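You operate a simulated robot arm through the tools that you are given. There is no shell and no other tool. Be economical: measure what you need, move in short steps, check, and stop when the job is done.

You are at the controls of a simulated two-armed robot. One attempt, no reset.

## Task
Zero the counter, wind about 3 metres of the blue lead onto the orange reel and lock the winder.
Fine: the plug goes in the reel's clip; measure with the arm down and leave the arm down.

The check looks at the end state, three seconds after you hand in, the way a careful person would. Anything else that was tipped, shoved, dropped, spilled or broken makes it a failure.

## Robot
Two 6-joint arms with fingered hands on one trunk, on a base that drives. Base frame: it is fixed to the floor where the robot stands at the start and does not move with it; the origin is under the middle of the robot, x ahead of it, y to its left, z up. Readings come in mm, degrees, newtons and seconds.
The left shoulder is at the start at [70, 191, 1449], the right one opposite. With the tool pointing down near the work surface each hand reaches from about 420 to 860 mm from the robot's upright axis, wherever it stands, measured 20 degrees to its own side. Places, roughly: blue crank wheel [500, -800, 800]; counter reset key [500, -100, 800]; measuring arm [600, -300, 900]; orange reel (18x19x10 cm) [500, -500, 800]; winder lock lever [500, -600, 800]. Payload 4.7 kg a hand.
Tool frame (each hand has its own): the origin (TCP) lies between the finger pads and is the grasp point; the fingertips stand 36 mm ahead of it; z points along the fingers, y is the line along which they close. Largest opening 120 mm; the body of the gripper starts 42 mm behind the TCP. The gripper is a hand of 5 fingers: y runs from the thumb to the fingers, the wrist lies at [-18, -113, -198] in the tool frame, and closing takes about 1.5 s.
Orientation is that of the tool frame in the base frame, as [roll, pitch, yaw] about the fixed x, y, z axes, in that order (R = Rz(yaw) Ry(pitch) Rx(roll)). With the fingers straight down and the wrist toward the robot, the tool's x, y and z point along [0, 1, 0], [1, 0, 0] and [0, 0, -1] of the base frame.

## Interface
- The arms move only by the tool arm_command. It takes "left_rows", "right_rows" or both (then of equal length, played together; a hand with none holds still); each is a list of rows, each a list of 6 numbers: the turn, a rotation vector about the tool's x, y, z in degrees, then the shift along the tool's x, y, z in mm. In form: [[rx, ry, rz, dx, dy, dz], ...]. A call has 1 to 8 rows; each row shifts and turns the commanded pose from where the row before left it, along the tool's axes as they then stand. "left_hand" and "right_hand" are, for a hand that has rows, the finger opening in mm, from 0 to 120, set as the call begins (left out, the last holds). Each row takes 0.2 s and may step no farther than 50 mm and 8.6 degrees from the row before; otherwise, or with a gripper value out of range, the whole call is refused. A pose out of reach is approached as far as the arm can. The call stops where the force on the tool passes 90 N (or 10 N more than at its start, if that is more) or the arm is blocked; 0.2 s more then pass. Each finger travels about 45 mm/s and halts on what it meets, pressing with about 24 N; the grip force reading is that of the motor and also rises with nothing between the fingers. The clock runs only during rows and for 0.2 s after the last one: add rows that do not move to give the fingers time. It gives the time, the measured TCP pose, the force on the tool (base axes), the opening and the grip force at its end, in the units of the frame above (readings bear some noise), with the torque about the TCP (base axes, N m) and any sound that the robot's microphone picked up, and new pictures: "views" is both (left out), scene, wrist or none (wrist: the cameras of the hands that moved).
- Cameras (640 x 400 px; columns grow to the right, rows downward): "scene" is now at [112.2, -49.5, 1679.9]; the picture's right is [-0.41, -0.91, -0.00], its down [-0.60, 0.27, -0.76] and it looks along [0.69, -0.31, -0.65] (base axes); focal length 282 px, centre (320, 200). "left" rides on the left gripper at [-73, -91, -143] in its tool frame; the picture's right is [-0.80, -0.28, 0.53], its down [0.53, -0.73, 0.42] and it looks along [0.27, 0.62, 0.74] (tool axes); focal length 234 px, centre (320, 200). "right" rides on the right gripper at [72, -91, -143] in its tool frame; the picture's right is [-0.80, 0.28, -0.53], its down [-0.53, -0.73, 0.42] and it looks along [-0.27, 0.62, 0.74] (tool axes); focal length 234 px, centre (320, 200). There is no depth. A picture from a camera that has moved, and an enlarged one, comes with that camera's place and axes in the base frame and with its lens. The place of the scene camera against the robot may be out by one fixed shift of up to 25 mm in any direction.
- slide_trunk(by): slides the trunk up (or, below 0, down) by that many mm; the arms and the scene camera ride with it, the base frame stays. It gives what a move gives, with no picture.
- steer(legs): drives the robot by 1 to 6 legs, each [ahead, left, turn to the left] in mm, mm and degrees, along the robot's own axes; the way and the turn of a leg run together, so that a leg with both is an arc; at most 1500 mm and 180 degrees a leg. The arms and the cameras ride along, it lands a little off, and it stops where it bumps. It gives what a move gives, and a new picture of the scene camera.
- curl_fingers(index, middle, ring, little, thumb_bend, thumb_turn, hand): sets how far each is bent, from 0 (flat) to 100 (curled in); at 30 the hand is open as for a grip, at 70 the pads meet at the TCP. One left out holds its place. A second passes; each finger stops where it meets its share of the squeeze, and holds until it gets a number again. A gripper value or a shape takes the hand back. It gives what a move gives, with no picture; readings hold the bend of each and the force on index, middle, ring, little, thumb and palm. thumb_turn goes from beside the hand (0) to across from the fingers (100), as for a grip.
- grasp_type(shape, hand): the hand has 5 fingers and takes this shape, open, in about a second: jaw (thumb against the fingers, like two jaws); tri (thumb and two fingers); tip (a fingertip pinch); poke (one finger out to press); point (the index stretched); flat (the hand flat); cup (the hand cupped); fist (a fist). The gripper value then closes the fingers along that shape, each until it touches; the sizes above hold for jaw. It gives what a move gives, with no picture.
- aim_head(pan, tilt): turns the head with the scene camera to pan (to the left, within 86 degrees either way) and tilt (down, from -29 to 69), counted from straight ahead of the robot. It gives what a move gives, and a new picture of the scene camera.
- inspect(camera, box): a new picture of the part [left, top, right, bottom] of that camera's present view, enlarged. The clock stands still meanwhile.
- sign_off(): hands the job in; it is judged then, once.

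Work in short steps. Places have to be worked out from the pictures, the camera data and where the tool is seen: move nearer, look again, correct. Check each grasp and each placing, and mend what went wrong. You have 120 turns and 260 pictures in all, those below and enlarged ones among them. Open the grippers and draw the arms clear of the work before you hand the job in, unless the task says otherwise; then end with one line.

The tools are called after "Emit:" by a JSON object that holds its "method" and its "body". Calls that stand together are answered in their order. arm_command: Moves the arms, as the interface text tells. Its arguments: {"type":"object","properties":{"left_rows":{"type":"array","items":{"type":"array","items":{"type":"number"}}},"left_hand":{"type":"number"},"right_rows":{"type":"array","items":{"type":"array","items":{"type":"number"}}},"right_hand":{"type":"number"},"views":{"type":"string","enum":["both","scene","wrist","none"]}},"required":[]} The other tools are called the same way: slide_trunk (by) slides the trunk up or down; grasp_type (shape, hand) gives the hand a shape; curl_fingers (index, middle, ring, little, thumb_bend, thumb_turn, hand) moves the fingers one by one; steer (legs) drives the base; aim_head (pan, tilt) turns the head that bears the scene camera; inspect (camera, box) takes an enlarged picture of a part of a camera's view; sign_off () hands the job in.

At the start:

```text
clock: 0.0
left_tcp_pos: [705.5, -58.7, 1330.6]
left_ee_rot: [-179.8, 0.0, 90.1]
left_ft_force: [0.5, -0.3, -0.9]
left_ft_torque: [0.0, 0.0, -0.03]
left_finger_gap: 119.6
left_grasp_force: 0.1
left_shape: jaw
left_bend: [30.0, 30.0, 30.0, 30.0, 30.0, 98.0]
left_finger forces: [0.1, 0.0, 0.0, 0.0, 0.0, 0.0]
right_tcp_pos: [422.3, -568.0, 1144.3]
right_ee_rot: [-179.9, 0.0, 90.0]
right_ft_force: [0.3, 0.3, 0.2]
right_ft_torque: [-0.01, 0.02, 0.03]
right_finger_gap: 119.5
right_grasp_force: 0.1
right_shape: jaw
right_bend: [30.0, 30.0, 30.0, 30.0, 30.0, 98.0]
right_finger forces: [0.0, 0.0, 0.0, 0.0, 0.0, 0.0]
trunk travel left (down, up): [-926.0, 14.0]
robot x, y, heading: [-0.2, -1.6, 0.1]
head pan, tilt: [-24.0, 40.9]
```

scene: 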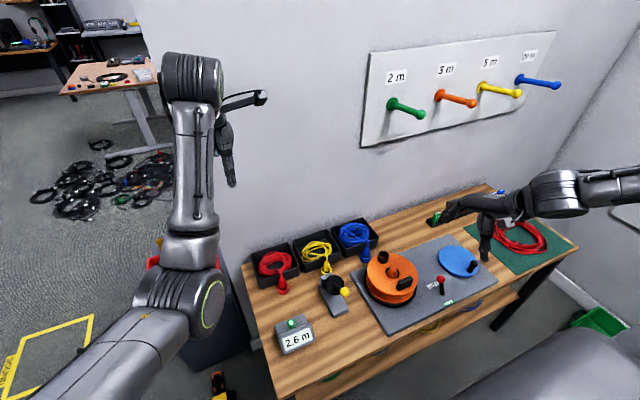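
right: 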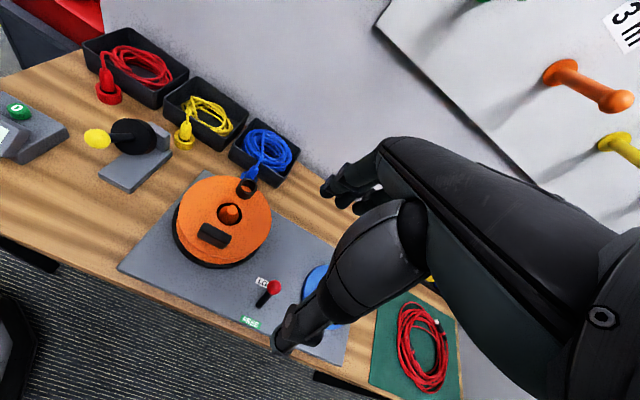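
left: 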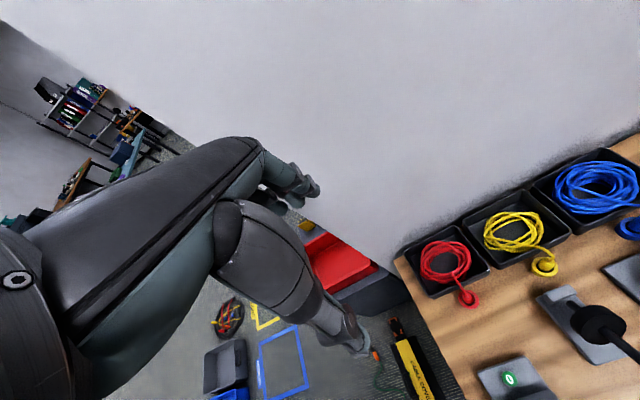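

The bench shows counter (2.6 m), measuring arm with yellow knob, orange reel, lock lever with red knob, blue crank wheel. I enlarge the work area to understand the parts.

Emit:
{"method": "inspect", "body": {"camera": "scene", "box": [240, 200, 400, 360]}}

Emit:
{"method": "inspect", "body": {"camera": "scene", "box": [350, 200, 510, 320]}}

Emit:
{"method": "inspect", "body": {"camera": "right", "box": [80, 60, 360, 340]}}

```text
2.50 times, centred on (320, 280) of scene
camera zoom: at [112.2, -49.5, 1679.9], right [-0.41, -0.91, 0.0], down [-0.6, 0.27, -0.76], along [0.69, -0.31, -0.65], focal length 705 px, centre (320, 0)
```

zoom: 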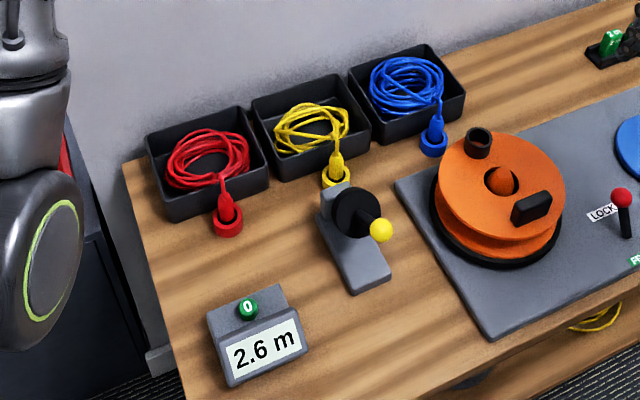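

```text
3.33 times, centred on (430, 260) of scene
camera zoom: at [112.2, -49.5, 1679.9], right [-0.41, -0.91, 0.0], down [-0.6, 0.27, -0.76], along [0.69, -0.31, -0.65], focal length 940 px, centre (-47, 0)
```

zoom: 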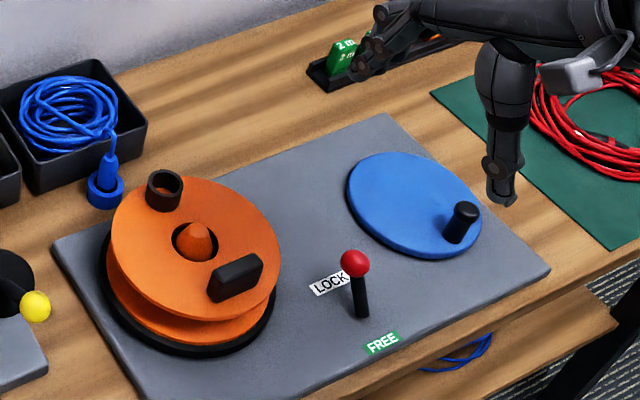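

```text
1.43 times, centred on (220, 200) of right
camera zoom: at [330.8, -494.8, 1288.6], right [0.28, -0.8, 0.53], down [-0.73, -0.53, -0.42], along [0.62, -0.27, -0.74], focal length 334 px, centre (463, 200)
```

zoom: 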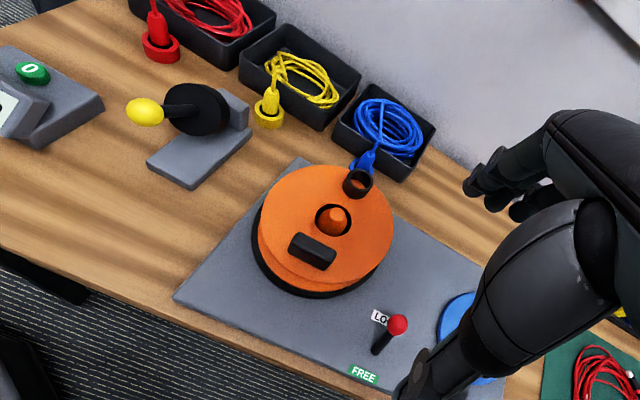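

Before planning moves I look more to the right, to see the whole bench and whether I can drive sideways.

Emit:
{"method": "aim_head", "body": {"pan": -55, "tilt": 50}}

Emit:
{"method": "aim_head", "body": {"pan": -20, "tilt": 66}}

```text
clock: 1.0
left_tcp_pos: [704.7, -56.5, 1330.5]
left_ee_rot: [180.0, 0.0, 90.0]
left_ft_force: [-0.3, 0.0, 0.3]
left_ft_torque: [0.0, 0.03, -0.03]
left_finger_gap: 119.5
left_grasp_force: 0.0
left_shape: jaw
left_bend: [30.0, 30.0, 30.0, 30.0, 30.0, 98.0]
left_finger forces: [0.0, 0.1, 0.0, 0.0, 0.0, 0.0]
right_tcp_pos: [421.7, -568.4, 1143.4]
right_ee_rot: [-180.0, -0.1, 90.0]
right_ft_force: [1.4, 0.2, -0.3]
right_ft_torque: [0.0, 0.0, -0.01]
right_finger_gap: 119.3
right_grasp_force: 0.0
right_shape: jaw
right_bend: [30.0, 30.0, 30.0, 30.0, 30.0, 98.0]
right_finger forces: [0.0, 0.1, 0.1, 0.0, 0.0, 0.0]
trunk travel left (down, up): [-926.0, 14.0]
robot x, y, heading: [0.9, -0.7, 0.2]
head pan, tilt: [-55.0, 50.0]
camera scene: at [79.3, -78.1, 1667.1], right [-0.82, -0.57, 0.0], down [-0.44, 0.63, -0.64], along [0.37, -0.53, -0.77], focal length 282 px, centre (320, 200)
```

scene: 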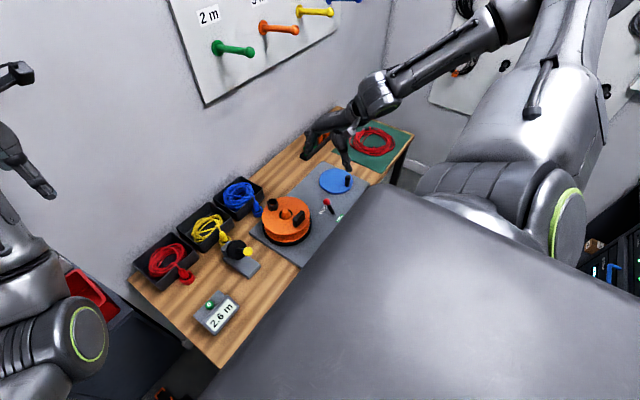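

```text
clock: 2.0
left_tcp_pos: [704.8, -58.5, 1331.2]
left_ee_rot: [180.0, 0.0, 90.0]
left_ft_force: [0.5, -0.9, 0.7]
left_ft_torque: [0.0, -0.01, -0.01]
left_finger_gap: 119.8
left_grasp_force: 0.2
left_shape: jaw
left_bend: [30.0, 30.0, 30.0, 30.0, 30.0, 98.0]
left_finger forces: [0.1, 0.0, 0.1, 0.0, 0.0, 0.0]
right_tcp_pos: [422.1, -569.0, 1144.5]
right_ee_rot: [180.0, 0.1, 90.0]
right_ft_force: [0.5, 0.1, -0.2]
right_ft_torque: [0.05, 0.01, 0.02]
right_finger_gap: 119.5
right_grasp_force: 0.0
right_shape: jaw
right_bend: [30.0, 30.0, 30.0, 30.0, 30.0, 98.0]
right_finger forces: [0.0, 0.0, 0.0, 0.1, 0.1, 0.1]
trunk travel left (down, up): [-926.0, 14.0]
robot x, y, heading: [-2.7, 2.3, 0.3]
head pan, tilt: [-20.0, 66.0]
camera scene: at [90.9, -35.5, 1647.9], right [-0.34, -0.94, 0.0], down [-0.86, 0.31, -0.41], along [0.38, -0.14, -0.91], focal length 282 px, centre (320, 200)
```

scene: 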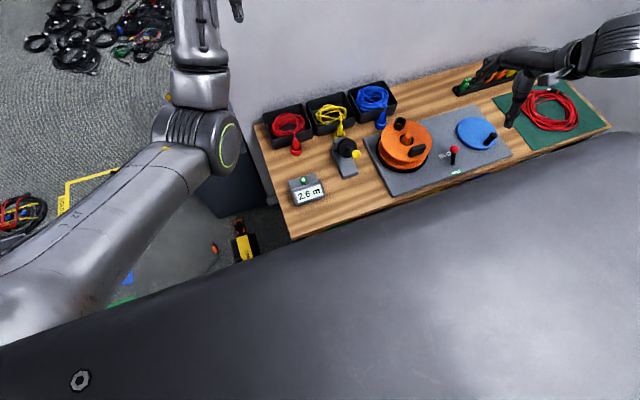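

The floor to the right along the bench looks clear, so I drive sideways so both hands reach their halves of the bench.

Emit:
{"method": "steer", "body": {"legs": [[0, -400, 0]]}}

Emit:
{"method": "aim_head", "body": {"pan": 0, "tilt": 55}}

```text
clock: 4.4
left_tcp_pos: [706.8, -445.7, 1331.3]
left_ee_rot: [179.9, 0.2, 90.4]
left_ft_force: [0.6, -0.1, -0.4]
left_ft_torque: [-0.01, 0.0, -0.01]
left_finger_gap: 119.7
left_grasp_force: 0.0
left_shape: jaw
left_bend: [30.0, 30.0, 30.0, 30.0, 30.0, 98.0]
left_finger forces: [0.0, 0.0, 0.1, 0.0, 0.0, 0.0]
right_tcp_pos: [426.6, -958.6, 1145.4]
right_ee_rot: [180.0, 0.0, 90.3]
right_ft_force: [-0.7, 0.0, 0.6]
right_ft_torque: [-0.02, -0.03, -0.03]
right_finger_gap: 119.4
right_grasp_force: 0.0
right_shape: jaw
right_bend: [30.0, 30.0, 30.0, 30.0, 30.0, 98.0]
right_finger forces: [0.0, 0.1, 0.0, 0.1, 0.0, 0.1]
trunk travel left (down, up): [-926.0, 14.0]
robot x, y, heading: [-3.0, -392.9, 0.2]
head pan, tilt: [-20.0, 66.0]
camera scene: at [92.0, -426.2, 1647.9], right [-0.34, -0.94, 0.0], down [-0.86, 0.31, -0.41], along [0.38, -0.14, -0.91], focal length 282 px, centre (320, 200)
```

scene: 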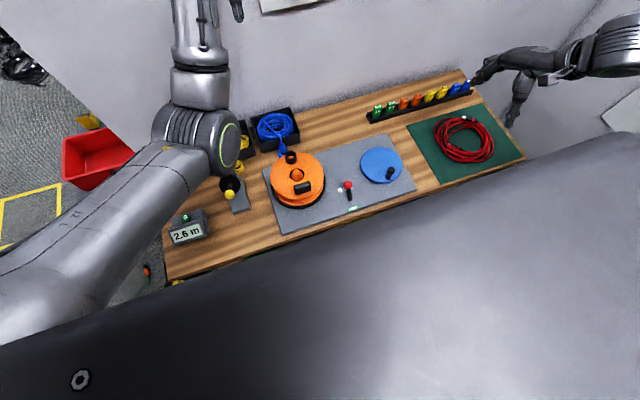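

```text
clock: 5.3
left_tcp_pos: [707.6, -447.5, 1330.0]
left_ee_rot: [179.9, -0.3, 90.4]
left_ft_force: [0.4, 0.4, -0.4]
left_ft_torque: [0.04, -0.01, 0.02]
left_finger_gap: 119.8
left_grasp_force: 0.0
left_shape: jaw
left_bend: [30.0, 30.0, 30.0, 30.0, 30.0, 98.0]
left_finger forces: [0.0, 0.0, 0.1, 0.0, 0.1, 0.0]
right_tcp_pos: [427.6, -960.0, 1144.3]
right_ee_rot: [180.0, -0.1, 90.3]
right_ft_force: [-0.1, 0.1, 0.1]
right_ft_torque: [0.04, 0.01, -0.01]
right_finger_gap: 119.7
right_grasp_force: 0.0
right_shape: jaw
right_bend: [30.0, 30.0, 30.0, 30.0, 30.0, 98.0]
right_finger forces: [0.0, 0.1, 0.0, 0.0, 0.0, 0.0]
trunk travel left (down, up): [-926.0, 14.0]
robot x, y, heading: [-0.5, -395.6, 0.4]
head pan, tilt: [0.0, 55.0]
camera scene: at [108.2, -409.2, 1660.5], right [0.0, -1.0, 0.0], down [-0.82, 0.0, -0.57], along [0.57, 0.0, -0.82], focal length 282 px, centre (320, 200)
```

scene: 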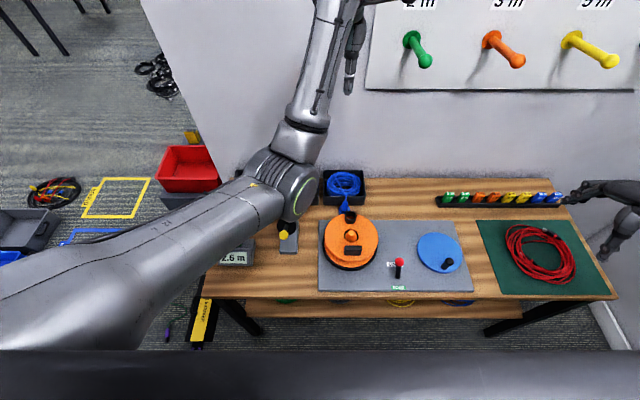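

The robot moved fine. I take fresh wrist views for triangulating objects.

Emit:
{"method": "arm_command", "body": {"left_rows": [[0, 0, 0, 0, 0, 0]], "right_rows": [[0, 0, 0, 0, 0, 0]], "views": "wrist"}}

Emit:
{"method": "inspect", "body": {"camera": "scene", "box": [310, 160, 490, 300]}}

```text
clock: 5.7
left_tcp_pos: [707.1, -446.4, 1330.9]
left_ee_rot: [180.0, 0.0, 90.4]
left_ft_force: [-0.6, -0.3, 0.0]
left_ft_torque: [0.02, -0.02, 0.02]
left_finger_gap: 119.6
left_grasp_force: 0.0
left_shape: jaw
left_bend: [30.0, 30.0, 30.0, 30.0, 30.0, 98.0]
left_finger forces: [0.0, 0.0, 0.1, 0.1, 0.0, 0.0]
right_tcp_pos: [427.6, -959.7, 1144.5]
right_ee_rot: [180.0, 0.1, 90.4]
right_ft_force: [1.0, -0.3, 0.2]
right_ft_torque: [-0.01, -0.02, -0.02]
right_finger_gap: 119.5
right_grasp_force: 0.1
right_shape: jaw
right_bend: [30.0, 30.0, 30.0, 30.0, 30.0, 98.0]
right_finger forces: [0.0, 0.0, 0.0, 0.0, 0.0, 0.0]
trunk travel left (down, up): [-926.0, 14.0]
robot x, y, heading: [-0.2, -394.6, 0.2]
head pan, tilt: [0.0, 55.0]
camera right: at [334.6, -886.0, 1288.9], right [0.28, -0.8, 0.53], down [-0.73, -0.54, -0.42], along [0.62, -0.26, -0.74], focal length 234 px, centre (320, 200)
camera left: at [616.8, -519.6, 1474.7], right [-0.27, -0.81, -0.53], down [-0.74, 0.53, -0.42], along [0.62, 0.27, -0.74], focal length 234 px, centre (320, 200)
```

right: 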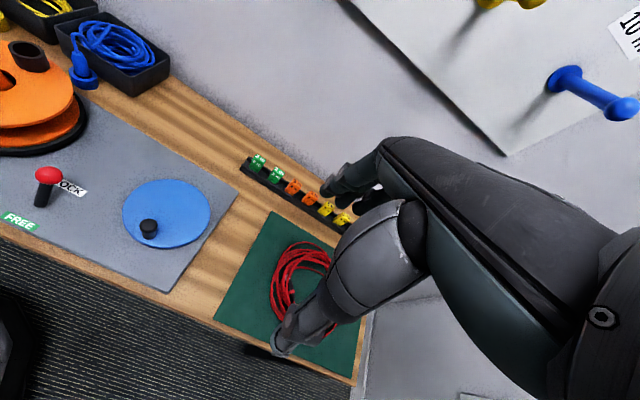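
left: 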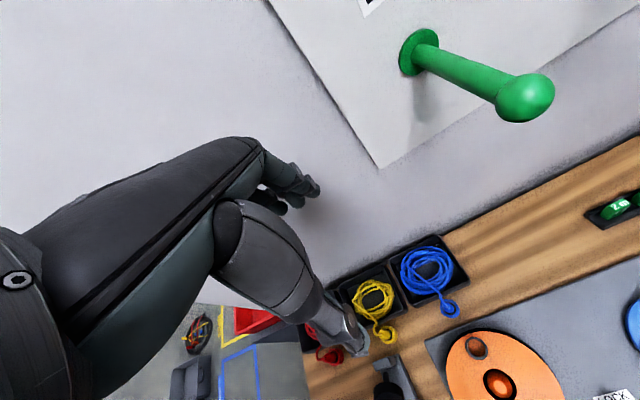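

```text
2.86 times, centred on (400, 230) of scene
camera zoom: at [108.2, -407.6, 1660.5], right [0.01, -1.0, 0.0], down [-0.82, 0.0, -0.57], along [0.57, 0.0, -0.82], focal length 806 px, centre (91, 114)
```

zoom: 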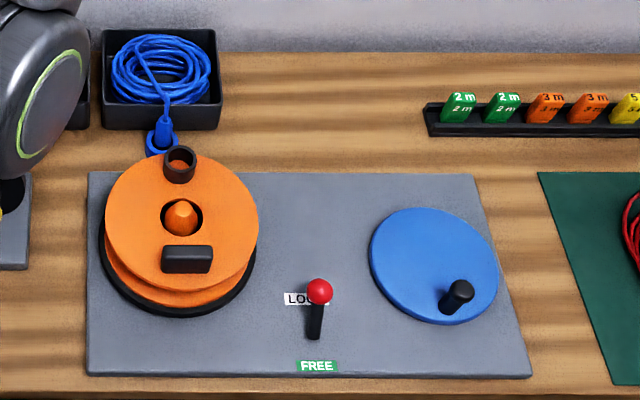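

The blue plug stands in its socket near (690, -482, ~820). I lower the left hand above it and look with the wrist camera.

Emit:
{"method": "arm_command", "body": {"left_rows": [[0, 0, 0, -18, -10, 45], [0, 0, 0, -18, -7, 45], [0, 0, 0, 0, 0, 50], [0, 0, 0, 0, 0, 50], [0, 0, 0, 0, 0, 50], [0, 0, 0, 0, 0, 50]], "views": "both"}}

```text
clock: 6.9
left_tcp_pos: [774.9, -365.9, 1104.4]
left_ee_rot: [176.5, -5.6, 95.4]
left_ft_force: [0.0, -0.3, -0.3]
left_ft_torque: [0.02, 0.0, 0.01]
left_finger_gap: 119.8
left_grasp_force: 0.1
left_shape: jaw
left_bend: [30.0, 30.0, 30.0, 30.0, 30.0, 98.0]
left_finger forces: [0.0, 0.1, 0.0, 0.1, 0.0, 0.1]
left hand out of reach, approached as far as the arm can: row 2, 3, 4, 5
right_tcp_pos: [428.1, -958.6, 1143.7]
right_ee_rot: [-180.0, 0.0, 90.4]
right_ft_force: [-0.9, -0.3, 0.3]
right_ft_torque: [-0.03, 0.01, 0.02]
right_finger_gap: 119.6
right_grasp_force: 0.1
right_shape: jaw
right_bend: [30.0, 30.0, 30.0, 30.0, 30.0, 98.0]
right_finger forces: [0.1, 0.0, 0.0, 0.0, 0.0, 0.0]
trunk travel left (down, up): [-926.0, 14.0]
robot x, y, heading: [-0.7, -394.8, 0.6]
head pan, tilt: [0.0, 55.0]
stopped in row 6 (left hand): the arm was blocked; the commanded pose is now the measured one
camera scene: at [109.5, -406.7, 1660.5], right [0.01, -1.0, 0.0], down [-0.82, -0.01, -0.57], along [0.57, 0.0, -0.82], focal length 282 px, centre (320, 200)
camera left: at [684.3, -460.8, 1235.5], right [-0.17, -0.77, -0.62], down [-0.76, 0.51, -0.41], along [0.63, 0.39, -0.67], focal length 234 px, centre (320, 200)
```

scene: 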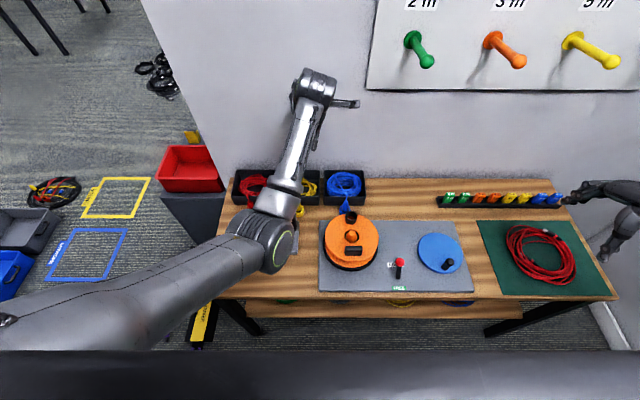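
left: 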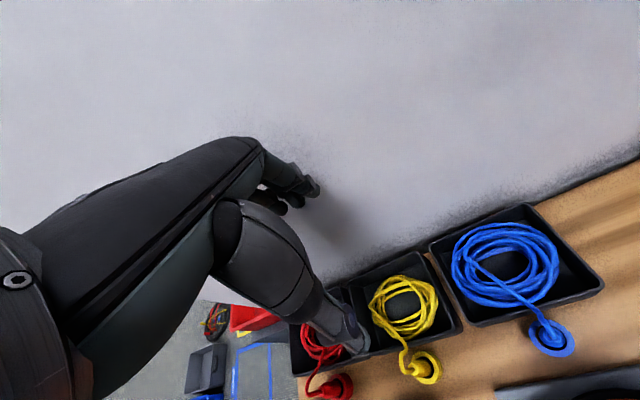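

The left arm is at its reach limit there; the plug suits the right hand better. I pull the left hand back toward its own side (above the counter).

Emit:
{"method": "arm_command", "body": {"left_rows": [[0, 0, 0, 27, -34, -12], [0, 0, 0, 27, -34, -12], [0, 0, 0, 27, -34, -12], [0, 0, 0, 27, -34, -12], [0, 0, 0, 27, -34, -12], [0, 0, 0, 27, -34, -12], [0, 0, 0, 27, -34, -12], [0, 0, 0, 27, -34, -12]], "views": "both"}}

```text
clock: 8.2
left_tcp_pos: [606.6, -193.7, 1185.9]
left_ee_rot: [172.6, -12.2, 98.9]
left_ft_force: [0.1, 0.5, 0.1]
left_ft_torque: [0.01, -0.02, -0.03]
left_finger_gap: 120.0
left_grasp_force: 0.1
left_shape: jaw
left_bend: [30.0, 30.0, 30.0, 30.0, 30.0, 98.0]
left_finger forces: [0.0, 0.1, 0.0, 0.0, 0.0, 0.0]
right_tcp_pos: [426.1, -958.8, 1145.4]
right_ee_rot: [179.8, 0.0, 90.3]
right_ft_force: [-0.6, 0.0, -0.1]
right_ft_torque: [-0.04, 0.0, 0.02]
right_finger_gap: 119.3
right_grasp_force: 0.1
right_shape: jaw
right_bend: [30.0, 30.0, 30.0, 30.0, 30.0, 98.0]
right_finger forces: [0.0, 0.1, 0.0, 0.0, 0.0, 0.1]
trunk travel left (down, up): [-926.0, 14.0]
robot x, y, heading: [1.4, -396.8, 0.2]
head pan, tilt: [0.0, 55.0]
stopped in row 6 (left hand): the arm was blocked; the commanded pose is now the measured one
camera scene: at [106.8, -406.9, 1660.7], right [0.01, -1.0, 0.0], down [-0.82, 0.0, -0.57], along [0.57, 0.0, -0.82], focal length 282 px, centre (320, 200)
camera left: at [515.9, -307.8, 1297.8], right [-0.1, -0.69, -0.71], down [-0.76, 0.52, -0.39], along [0.64, 0.5, -0.58], focal length 234 px, centre (320, 200)
```

scene: 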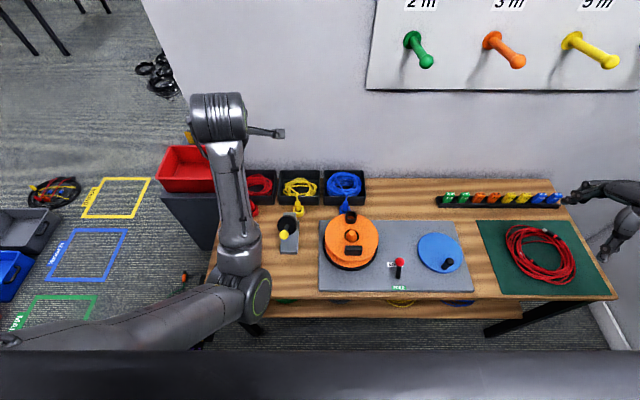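
left: 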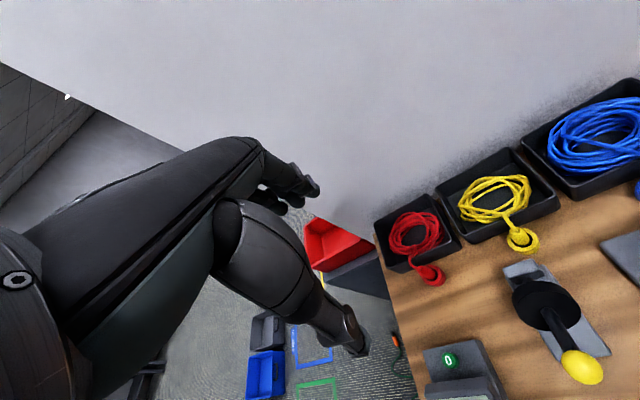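

The left hand drifted in tilt at the limit. I straighten it in place, moving back slightly toward the robot.

Emit:
{"method": "arm_command", "body": {"left_rows": [[2.5, -4, 3, 0, -10, 0], [2.5, -4, 3, 0, -10, 0], [2.5, -4, 3, 0, -10, 0], [0, 0, 0, 0, 0, 0]], "views": "none"}}

```text
clock: 9.2
left_tcp_pos: [593.1, -205.5, 1155.6]
left_ee_rot: [-179.0, -0.5, 89.1]
left_ft_force: [-0.7, 0.5, 0.4]
left_ft_torque: [0.0, 0.01, 0.03]
left_finger_gap: 119.9
left_grasp_force: 0.3
left_shape: jaw
left_bend: [30.0, 30.0, 30.0, 30.0, 30.0, 98.0]
left_finger forces: [0.2, 0.0, 0.1, 0.0, 0.1, 0.0]
left hand out of reach, approached as far as the arm can: row 2, 3
right_tcp_pos: [426.5, -959.3, 1145.2]
right_ee_rot: [179.9, -0.1, 90.3]
right_ft_force: [0.3, -0.7, 0.2]
right_ft_torque: [-0.02, 0.0, 0.02]
right_finger_gap: 119.6
right_grasp_force: 0.1
right_shape: jaw
right_bend: [30.0, 30.0, 30.0, 30.0, 30.0, 98.0]
right_finger forces: [0.0, 0.1, 0.0, 0.0, 0.1, 0.0]
trunk travel left (down, up): [-926.0, 14.0]
robot x, y, heading: [1.2, -393.6, 0.2]
head pan, tilt: [0.0, 55.0]
```

Straight again. Now I lower the left hand a bit and look at the counter and measuring arm, checking that it moves freely.

Emit:
{"method": "arm_command", "body": {"left_rows": [[0, 0, 0, 15, -10, 40], [0, 0, 0, 15, -10, 40], [0, 0, 0, 0, 0, 0]], "views": "both"}}

```text
clock: 10.0
left_tcp_pos: [573.7, -174.8, 1074.4]
left_ee_rot: [-178.8, -0.4, 89.2]
left_ft_force: [0.3, 0.0, -0.9]
left_ft_torque: [0.01, 0.02, 0.01]
left_finger_gap: 120.0
left_grasp_force: 0.1
left_shape: jaw
left_bend: [30.0, 30.0, 30.0, 30.0, 30.0, 98.0]
left_finger forces: [0.1, 0.0, 0.1, 0.1, 0.0, 0.1]
right_tcp_pos: [425.7, -959.9, 1144.0]
right_ee_rot: [179.9, -0.2, 90.3]
right_ft_force: [-1.1, -0.8, 0.4]
right_ft_torque: [-0.01, 0.01, 0.03]
right_finger_gap: 119.7
right_grasp_force: 0.1
right_shape: jaw
right_bend: [30.0, 30.0, 30.0, 30.0, 30.0, 98.0]
right_finger forces: [0.1, 0.0, 0.0, 0.0, 0.1, 0.1]
trunk travel left (down, up): [-926.0, 14.0]
robot x, y, heading: [-1.5, -394.6, 0.2]
head pan, tilt: [0.0, 55.0]
camera scene: at [108.8, -409.1, 1660.5], right [0.01, -1.0, 0.0], down [-0.82, 0.0, -0.57], along [0.57, 0.0, -0.82], focal length 282 px, centre (320, 200)
camera left: at [484.4, -246.9, 1218.8], right [-0.3, -0.79, -0.53], down [-0.73, 0.55, -0.4], along [0.61, 0.26, -0.75], focal length 234 px, centre (320, 200)
```

scene: 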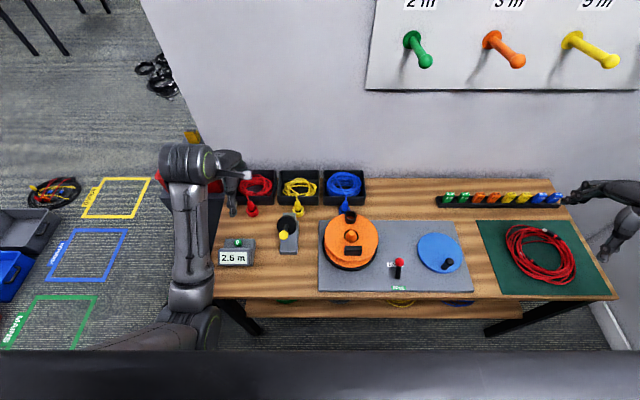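
left: 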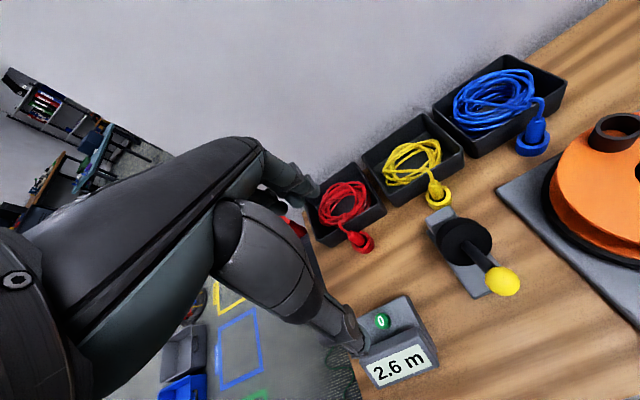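

The view is clear now. I enlarge the measuring arm and plug/clip in both cameras.

Emit:
{"method": "inspect", "body": {"camera": "left", "box": [340, 160, 560, 390]}}

Emit:
{"method": "inspect", "body": {"camera": "scene", "box": [210, 160, 390, 280]}}

Emit:
{"method": "inspect", "body": {"camera": "left", "box": [440, 50, 640, 250]}}

```text
1.74 times, centred on (450, 275) of left
camera zoom: at [484.4, -246.9, 1218.8], right [-0.3, -0.79, -0.53], down [-0.73, 0.55, -0.4], along [0.61, 0.26, -0.75], focal length 407 px, centre (94, 70)
```

zoom: 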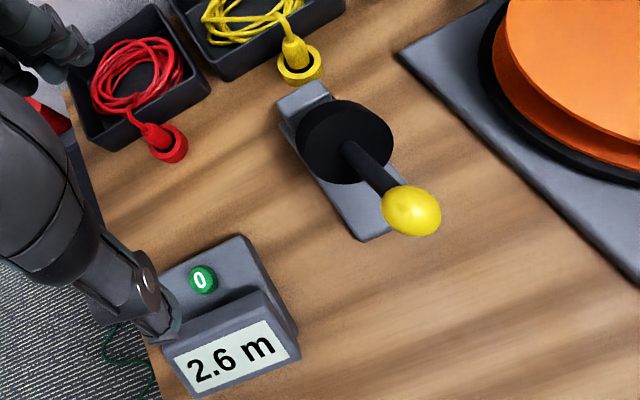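

```text
3.33 times, centred on (300, 220) of scene
camera zoom: at [108.8, -409.1, 1660.5], right [0.01, -1.0, 0.0], down [-0.82, 0.0, -0.57], along [0.57, 0.0, -0.82], focal length 940 px, centre (387, 133)
```

zoom: 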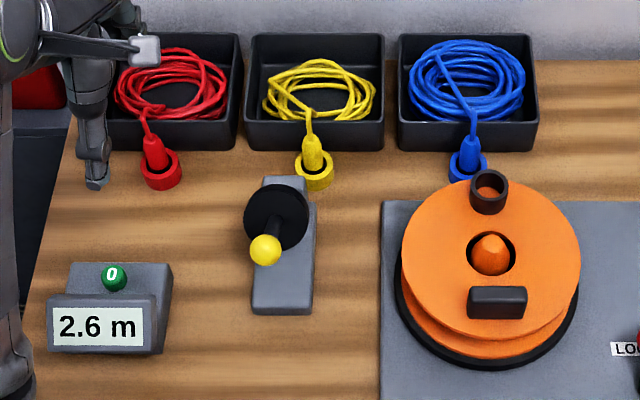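

```text
2.00 times, centred on (540, 150) of left
camera zoom: at [484.4, -246.9, 1218.8], right [-0.3, -0.79, -0.53], down [-0.73, 0.55, -0.4], along [0.61, 0.26, -0.75], focal length 468 px, centre (-120, 300)
```

zoom: 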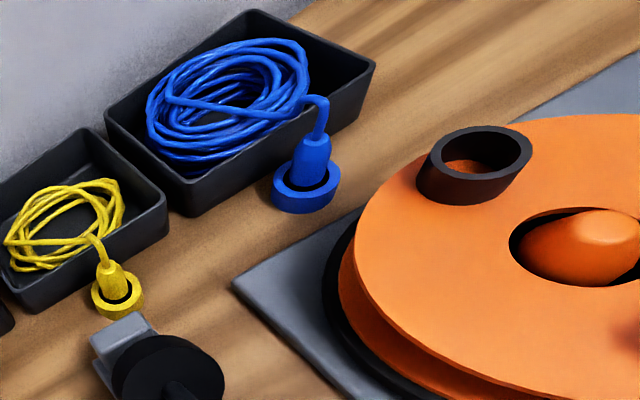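

Triangulated: plug body top ≈ (688,-478,822), reel clip opening ≈ (603,-490,875), yellow knob ≈ (512,-284,920), reset key ≈ (542,-123,805), lever knob ≈ (460,-633,850), crank handle ≈ (459,-788,830). I bring the right hand over toward the plug with a three-finger shape.

Emit:
{"method": "grasp_type", "body": {"shape": "tri", "hand": "right"}}

Emit:
{"method": "arm_command", "body": {"right_rows": [[0, 0, 0, 40, 21, 5], [0, 0, 0, 40, 21, 5], [0, 0, 0, 40, 21, 5], [0, 0, 0, 40, 21, 5], [0, 0, 0, 40, 21, 5], [0, 0, 0, 40, 21, 5], [0, 0, 0, 40, 21, 5], [0, 0, 0, 40, 21, 5]], "views": "both"}}

```text
clock: 10.9
left_tcp_pos: [573.2, -173.9, 1074.4]
left_ee_rot: [-178.7, -0.5, 89.1]
left_ft_force: [0.4, -0.3, -0.1]
left_ft_torque: [0.02, 0.02, 0.05]
left_finger_gap: 120.0
left_grasp_force: 0.1
left_shape: jaw
left_bend: [30.0, 30.0, 30.0, 30.0, 30.0, 98.0]
left_finger forces: [0.0, 0.0, 0.0, 0.0, 0.0, 0.1]
right_tcp_pos: [426.0, -959.6, 1144.7]
right_ee_rot: [-179.9, 0.0, 90.3]
right_ft_force: [-0.4, 0.5, 0.5]
right_ft_torque: [0.04, 0.02, -0.01]
right_finger_gap: 119.5
right_grasp_force: 0.0
right_shape: tri
right_bend: [30.0, 30.0, 99.0, 99.0, 30.0, 98.0]
right_finger forces: [0.0, 0.0, 0.0, 0.0, 0.0, 0.1]
trunk travel left (down, up): [-926.0, 14.0]
robot x, y, heading: [1.3, -393.9, 0.5]
head pan, tilt: [0.0, 55.0]
```

```text
clock: 12.7
left_tcp_pos: [573.5, -171.4, 1074.4]
left_ee_rot: [-178.7, -0.4, 89.2]
left_ft_force: [0.8, 1.0, -0.1]
left_ft_torque: [-0.02, 0.01, 0.0]
left_finger_gap: 120.1
left_grasp_force: 0.0
left_shape: jaw
left_bend: [30.0, 30.0, 30.0, 30.0, 30.0, 98.0]
left_finger forces: [0.1, 0.0, 0.0, 0.0, 0.0, 0.1]
right_tcp_pos: [592.3, -635.6, 1105.5]
right_ee_rot: [180.0, 0.2, 90.4]
right_ft_force: [0.6, 1.2, -0.2]
right_ft_torque: [-0.05, 0.02, 0.01]
right_finger_gap: 119.9
right_grasp_force: 0.0
right_shape: tri
right_bend: [30.0, 30.0, 99.0, 99.0, 30.0, 98.0]
right_finger forces: [0.1, 0.1, 0.0, 0.0, 0.0, 0.1]
trunk travel left (down, up): [-926.0, 14.0]
robot x, y, heading: [0.9, -393.8, 0.2]
head pan, tilt: [0.0, 55.0]
camera scene: at [109.4, -403.2, 1660.5], right [0.01, -1.0, 0.0], down [-0.82, -0.01, -0.57], along [0.57, 0.0, -0.82], focal length 282 px, centre (320, 200)
camera right: at [501.4, -562.5, 1249.5], right [0.28, -0.8, 0.53], down [-0.73, -0.54, -0.42], along [0.62, -0.27, -0.74], focal length 234 px, centre (320, 200)
```

scene: 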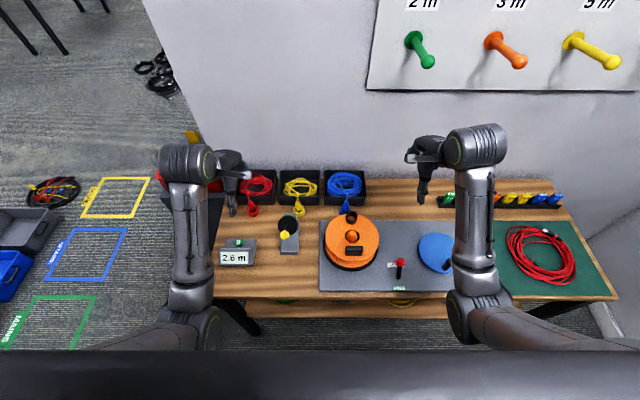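
right: 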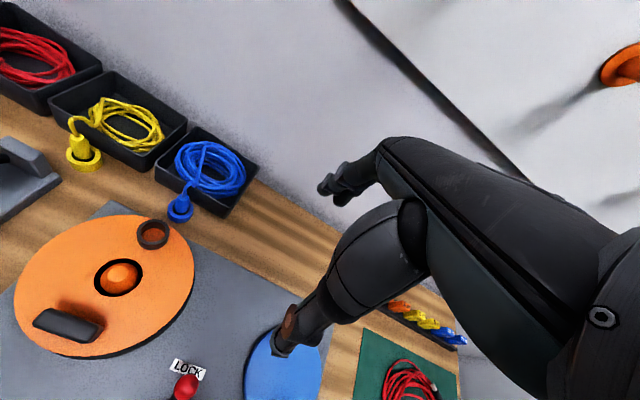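

Right hand is free to move. I rotate it about its own axis so that the fingers close along y (clear of the tray), descending slightly.

Emit:
{"method": "arm_command", "body": {"right_rows": [[0, 0, -8.5, 0, 0, 8], [0, 0, -8.5, 0, 0, 8], [0, 0, -8.5, 0, 0, 8], [0, 0, -8.5, 0, 0, 8], [0, 0, -8.5, 0, 0, 8], [0, 0, -8.5, 0, 0, 8], [0, 0, -8.5, 0, 0, 8], [0, 0, -8.5, 0, 0, 8]], "views": "both"}}

```text
clock: 14.5
left_tcp_pos: [573.0, -173.9, 1074.0]
left_ee_rot: [-178.6, -0.5, 89.2]
left_ft_force: [0.2, 0.1, -0.4]
left_ft_torque: [0.04, 0.0, 0.01]
left_finger_gap: 120.1
left_grasp_force: 0.1
left_shape: jaw
left_bend: [30.0, 30.0, 30.0, 30.0, 30.0, 98.0]
left_finger forces: [0.1, 0.1, 0.1, 0.0, 0.0, 0.1]
right_tcp_pos: [593.2, -639.0, 1039.5]
right_ee_rot: [180.0, 0.0, 158.4]
right_ft_force: [1.3, 0.3, 0.8]
right_ft_torque: [-0.03, 0.01, 0.04]
right_finger_gap: 120.0
right_grasp_force: 0.0
right_shape: tri
right_bend: [30.0, 30.0, 99.0, 99.0, 30.0, 98.0]
right_finger forces: [0.1, 0.0, 0.0, 0.0, 0.0, 0.1]
trunk travel left (down, up): [-926.0, 14.0]
robot x, y, heading: [4.1, -392.3, 0.4]
head pan, tilt: [0.0, 55.0]
camera scene: at [109.0, -407.7, 1660.5], right [0.01, -1.0, 0.0], down [-0.82, 0.0, -0.57], along [0.57, 0.0, -0.82], focal length 282 px, centre (320, 200)
camera right: at [491.5, -696.0, 1184.3], right [0.85, -0.04, 0.53], down [0.23, -0.88, -0.43], along [0.48, 0.48, -0.74], focal length 234 px, centre (320, 200)
```

scene: 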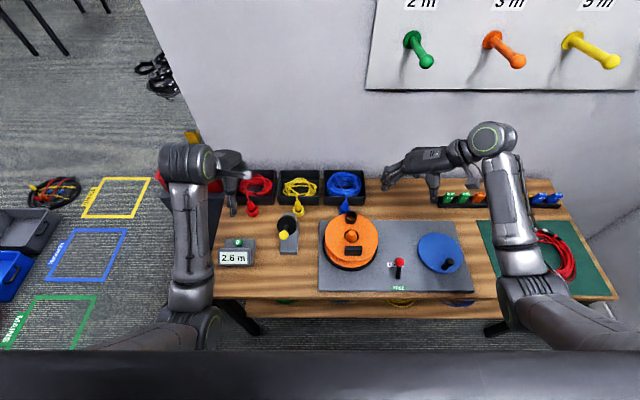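
right: 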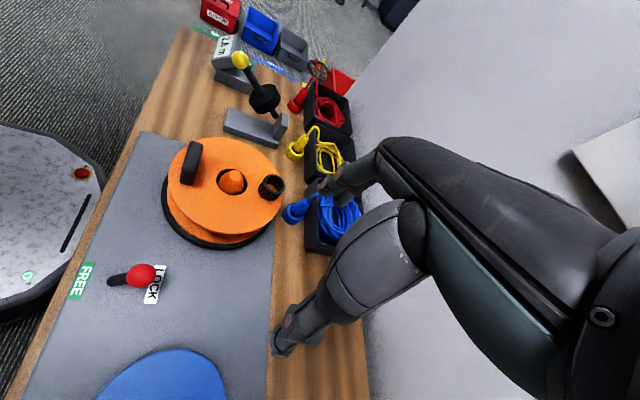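

Good view. I move the hand above the plug, TCP ≈ (688,-478,920).

Emit:
{"method": "arm_command", "body": {"right_rows": [[0, 0, 0, -6, 37, 24], [0, 0, 0, -6, 37, 24], [0, 0, 0, -6, 37, 24], [0, 0, 0, -6, 37, 24], [0, 0, 0, -6, 37, 24], [0, 0, 0, 0, 0, 0]], "right_hand": 80, "views": "both"}}

```text
clock: 15.9
left_tcp_pos: [571.2, -175.3, 1075.1]
left_ee_rot: [-178.8, -0.5, 89.2]
left_ft_force: [-0.2, 0.1, 0.4]
left_ft_torque: [0.02, 0.01, 0.0]
left_finger_gap: 120.2
left_grasp_force: 0.1
left_shape: jaw
left_bend: [30.0, 30.0, 30.0, 30.0, 30.0, 98.0]
left_finger forces: [0.1, 0.0, 0.0, 0.1, 0.0, 0.0]
right_tcp_pos: [690.0, -477.1, 920.2]
right_ee_rot: [180.0, 0.0, 158.4]
right_ft_force: [-0.1, -0.4, -0.4]
right_ft_torque: [0.04, 0.0, 0.0]
right_finger_gap: 80.4
right_grasp_force: 0.0
right_shape: tri
right_bend: [73.0, 38.0, 99.0, 99.0, 62.0, 100.0]
right_finger forces: [0.1, 0.1, 0.0, 0.1, 0.0, 0.0]
trunk travel left (down, up): [-926.0, 14.0]
robot x, y, heading: [3.0, -394.3, 0.3]
head pan, tilt: [0.0, 55.0]
camera scene: at [107.4, -409.0, 1660.6], right [0.01, -1.0, 0.0], down [-0.82, 0.0, -0.57], along [0.57, 0.0, -0.82], focal length 282 px, centre (320, 200)
camera right: at [588.3, -535.3, 1065.1], right [0.85, -0.04, 0.53], down [0.22, -0.88, -0.42], along [0.48, 0.48, -0.74], focal length 234 px, centre (320, 200)
```

scene: 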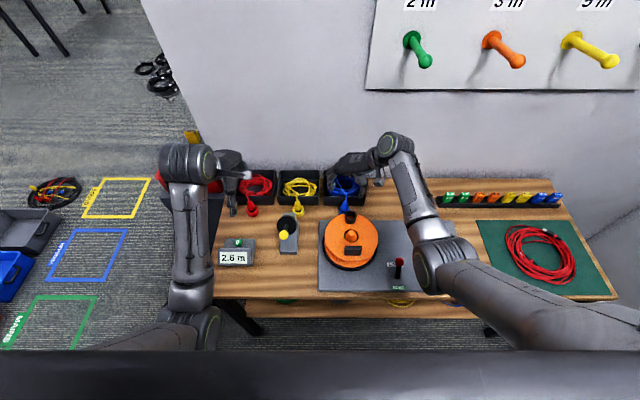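
right: 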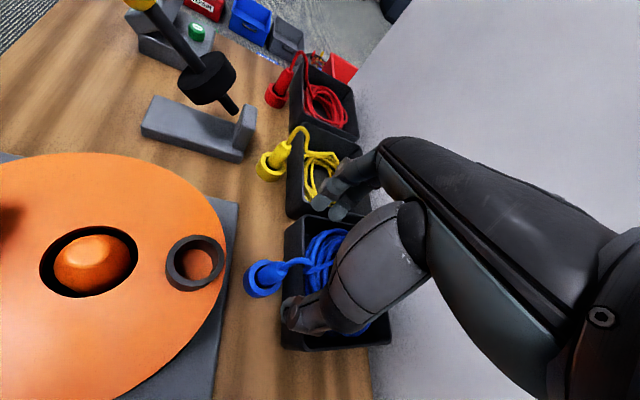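

Enlarging to verify plug position relative to the hand.

Emit:
{"method": "inspect", "body": {"camera": "right", "box": [200, 130, 420, 350]}}

Emit:
{"method": "inspect", "body": {"camera": "left", "box": [380, 20, 640, 220]}}

```text
1.82 times, centred on (310, 240) of right
camera zoom: at [588.3, -535.3, 1065.1], right [0.85, -0.04, 0.53], down [0.22, -0.88, -0.42], along [0.48, 0.48, -0.74], focal length 426 px, centre (338, 127)
```

zoom: 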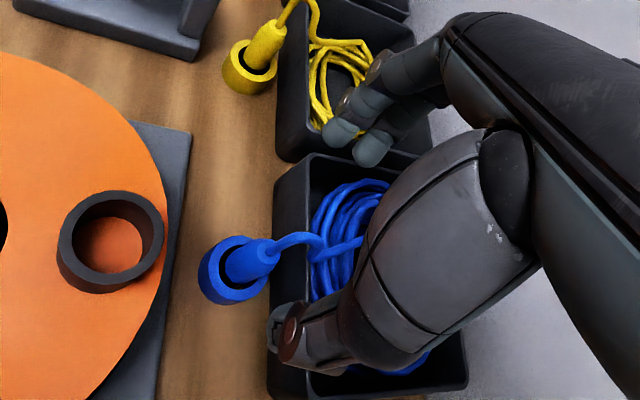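

```text
2.00 times, centred on (510, 120) of left
camera zoom: at [483.4, -246.9, 1219.5], right [-0.3, -0.79, -0.53], down [-0.73, 0.55, -0.4], along [0.61, 0.26, -0.75], focal length 468 px, centre (-60, 360)
```

zoom: 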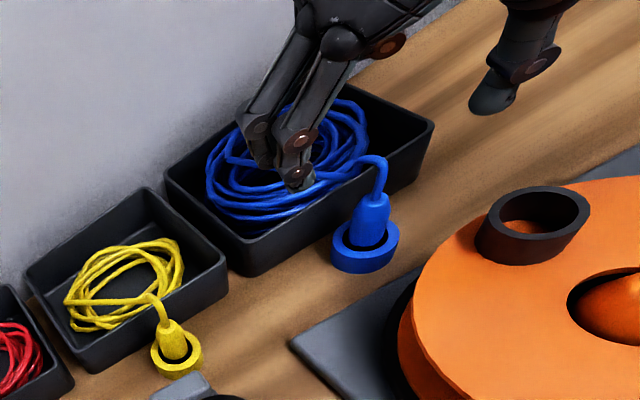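

Plug estimate (686,-480). I finish turning the hand to about yaw 175 and descend halfway, opening 80.

Emit:
{"method": "arm_command", "body": {"right_rows": [[0, 0, -8.5, 0, 0, 0], [0, 0, -8.5, 0, 0, 0], [0, 0, 0, 4, -3, 20], [0, 0, 0, 0, 0, 20], [0, 0, 0, 0, 0, 0]], "right_hand": 80, "views": "wrist"}}

Emit:
{"method": "inspect", "body": {"camera": "left", "box": [400, 0, 640, 200]}}

```text
clock: 17.1
left_tcp_pos: [572.5, -173.3, 1074.0]
left_ee_rot: [-178.8, -0.5, 89.2]
left_ft_force: [1.0, -0.4, -1.1]
left_ft_torque: [0.0, -0.03, -0.05]
left_finger_gap: 119.9
left_grasp_force: 0.1
left_shape: jaw
left_bend: [30.0, 30.0, 30.0, 30.0, 30.0, 98.0]
left_finger forces: [0.0, 0.0, 0.1, 0.0, 0.0, 0.0]
right_tcp_pos: [685.3, -479.4, 880.7]
right_ee_rot: [-180.0, 0.0, 175.3]
right_ft_force: [-0.1, -0.6, -0.3]
right_ft_torque: [-0.01, -0.01, 0.02]
right_finger_gap: 80.3
right_grasp_force: 0.0
right_shape: tri
right_bend: [73.0, 38.0, 99.0, 99.0, 62.0, 100.0]
right_finger forces: [0.0, 0.0, 0.0, 0.1, 0.0, 0.0]
trunk travel left (down, up): [-926.0, 14.0]
robot x, y, heading: [4.1, -392.1, 0.4]
head pan, tilt: [0.0, 55.0]
camera right: at [605.8, -564.1, 1025.1], right [0.82, 0.21, 0.53], down [0.47, -0.77, -0.42], along [0.32, 0.6, -0.74], focal length 234 px, centre (320, 200)
```

right: 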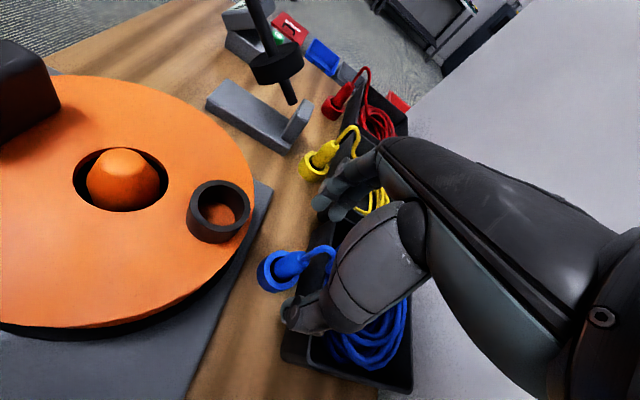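

```text
2.00 times, centred on (520, 100) of left
camera zoom: at [483.9, -246.0, 1219.2], right [-0.3, -0.8, -0.53], down [-0.73, 0.55, -0.4], along [0.61, 0.26, -0.75], focal length 468 px, centre (-80, 400)
```

zoom: 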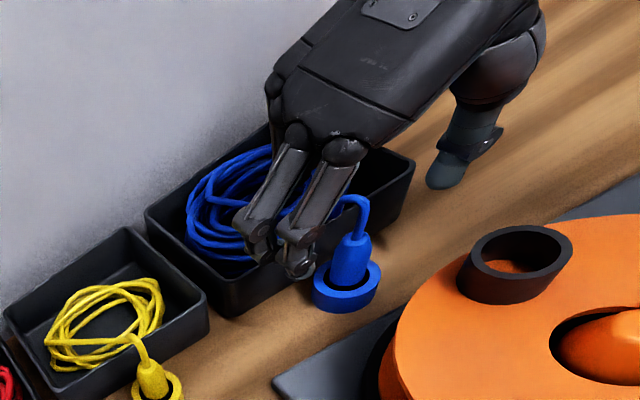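

Plug lines up with the TCP within a few mm. I descend to TCP z≈822 and check.

Emit:
{"method": "arm_command", "body": {"right_rows": [[0, 0, 0, 1, -1, 20], [0, 0, 0, 0, 0, 20], [0, 0, 0, 0, 0, 19], [0, 0, 0, 0, 0, 0]], "views": "wrist"}}

Emit:
{"method": "inspect", "body": {"camera": "left", "box": [400, 0, 640, 200]}}

```text
clock: 18.1
left_tcp_pos: [572.4, -173.4, 1074.2]
left_ee_rot: [-178.8, -0.5, 89.1]
left_ft_force: [0.0, 0.3, -1.2]
left_ft_torque: [0.01, -0.02, 0.0]
left_finger_gap: 119.9
left_grasp_force: 0.1
left_shape: jaw
left_bend: [30.0, 30.0, 30.0, 30.0, 30.0, 98.0]
left_finger forces: [0.0, 0.0, 0.1, 0.0, 0.0, 0.0]
right_tcp_pos: [684.7, -481.0, 822.6]
right_ee_rot: [-180.0, 0.0, 175.2]
right_ft_force: [0.0, -0.6, -0.4]
right_ft_torque: [-0.01, 0.0, 0.03]
right_finger_gap: 80.3
right_grasp_force: 0.0
right_shape: tri
right_bend: [73.0, 38.0, 99.0, 99.0, 62.0, 100.0]
right_finger forces: [0.0, 0.1, 0.0, 0.0, 0.0, 0.0]
trunk travel left (down, up): [-926.0, 14.0]
robot x, y, heading: [1.5, -396.4, 0.4]
head pan, tilt: [0.0, 55.0]
camera right: at [604.1, -565.5, 965.8], right [0.82, 0.21, 0.53], down [0.47, -0.77, -0.42], along [0.32, 0.6, -0.74], focal length 234 px, centre (320, 200)
```

right: 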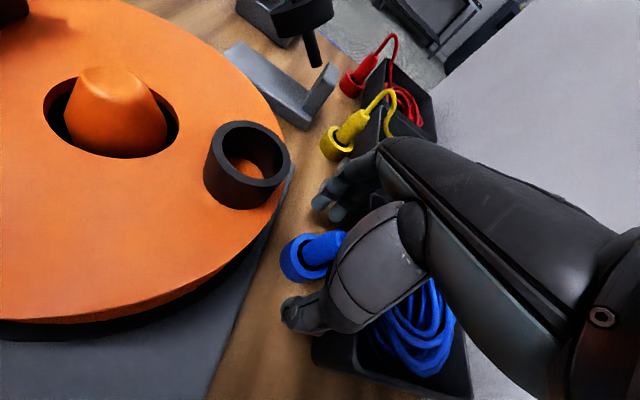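

```text
2.00 times, centred on (520, 100) of left
camera zoom: at [484.0, -246.1, 1219.2], right [-0.3, -0.8, -0.53], down [-0.73, 0.55, -0.4], along [0.61, 0.26, -0.75], focal length 468 px, centre (-80, 400)
```

zoom: 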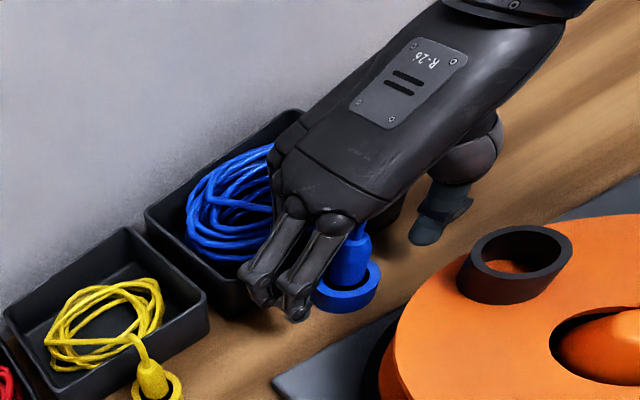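

Plug sits right at the TCP point. Closing the fingers on it.

Emit:
{"method": "arm_command", "body": {"right_rows": [[0, 0, 0, 0, 0, 0], [0, 0, 0, 0, 0, 0], [0, 0, 0, 0, 0, 0], [0, 0, 0, 0, 0, 0], [0, 0, 0, 0, 0, 0], [0, 0, 0, 0, 0, 0], [0, 0, 0, 0, 0, 0], [0, 0, 0, 0, 0, 0]], "right_hand": 10, "views": "wrist"}}

Emit:
{"method": "inspect", "body": {"camera": "left", "box": [400, 0, 640, 200]}}

```text
clock: 19.9
left_tcp_pos: [572.7, -174.5, 1074.7]
left_ee_rot: [-178.7, -0.5, 89.1]
left_ft_force: [-0.3, -0.1, 0.2]
left_ft_torque: [-0.01, 0.0, 0.0]
left_finger_gap: 119.9
left_grasp_force: 0.1
left_shape: jaw
left_bend: [30.0, 30.0, 30.0, 30.0, 30.0, 98.0]
left_finger forces: [0.0, 0.0, 0.1, 0.1, 0.1, 0.0]
right_tcp_pos: [685.1, -481.6, 822.2]
right_ee_rot: [-179.9, 0.0, 175.3]
right_ft_force: [-0.3, 0.0, -0.3]
right_ft_torque: [0.01, -0.05, 0.01]
right_finger_gap: 11.3
right_grasp_force: 24.0
right_shape: tri
right_bend: [71.0, 62.0, 100.0, 100.0, 74.0, 100.0]
right_finger forces: [7.0, 12.2, 0.0, 0.1, 20.4, 0.0]
trunk travel left (down, up): [-926.0, 14.0]
robot x, y, heading: [-0.3, -392.5, 0.5]
head pan, tilt: [0.0, 55.0]
camera right: at [604.2, -565.5, 965.9], right [0.82, 0.21, 0.53], down [0.47, -0.77, -0.42], along [0.32, 0.6, -0.74], focal length 234 px, centre (320, 200)
```

right: 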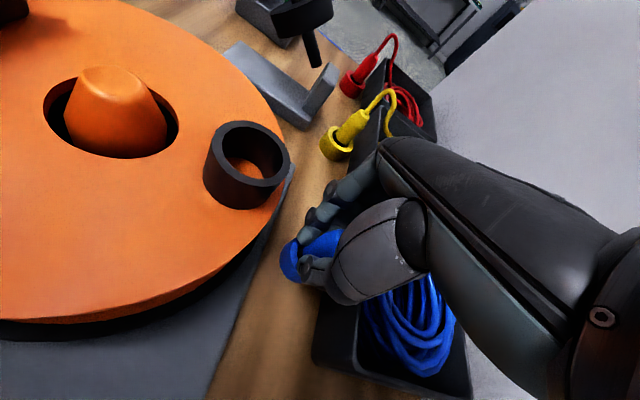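

```text
2.00 times, centred on (520, 100) of left
camera zoom: at [484.1, -246.1, 1219.1], right [-0.3, -0.8, -0.53], down [-0.73, 0.55, -0.4], along [0.61, 0.26, -0.75], focal length 468 px, centre (-80, 400)
```

zoom: 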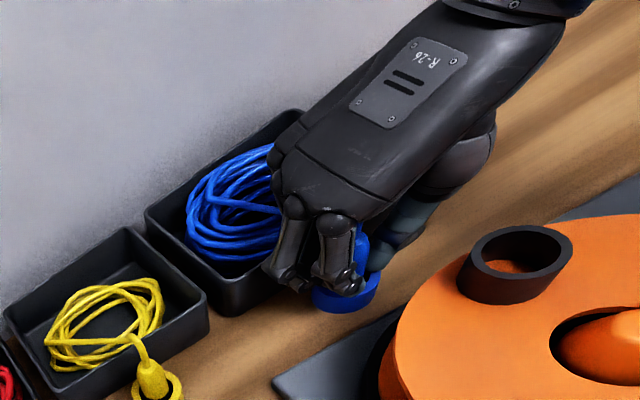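

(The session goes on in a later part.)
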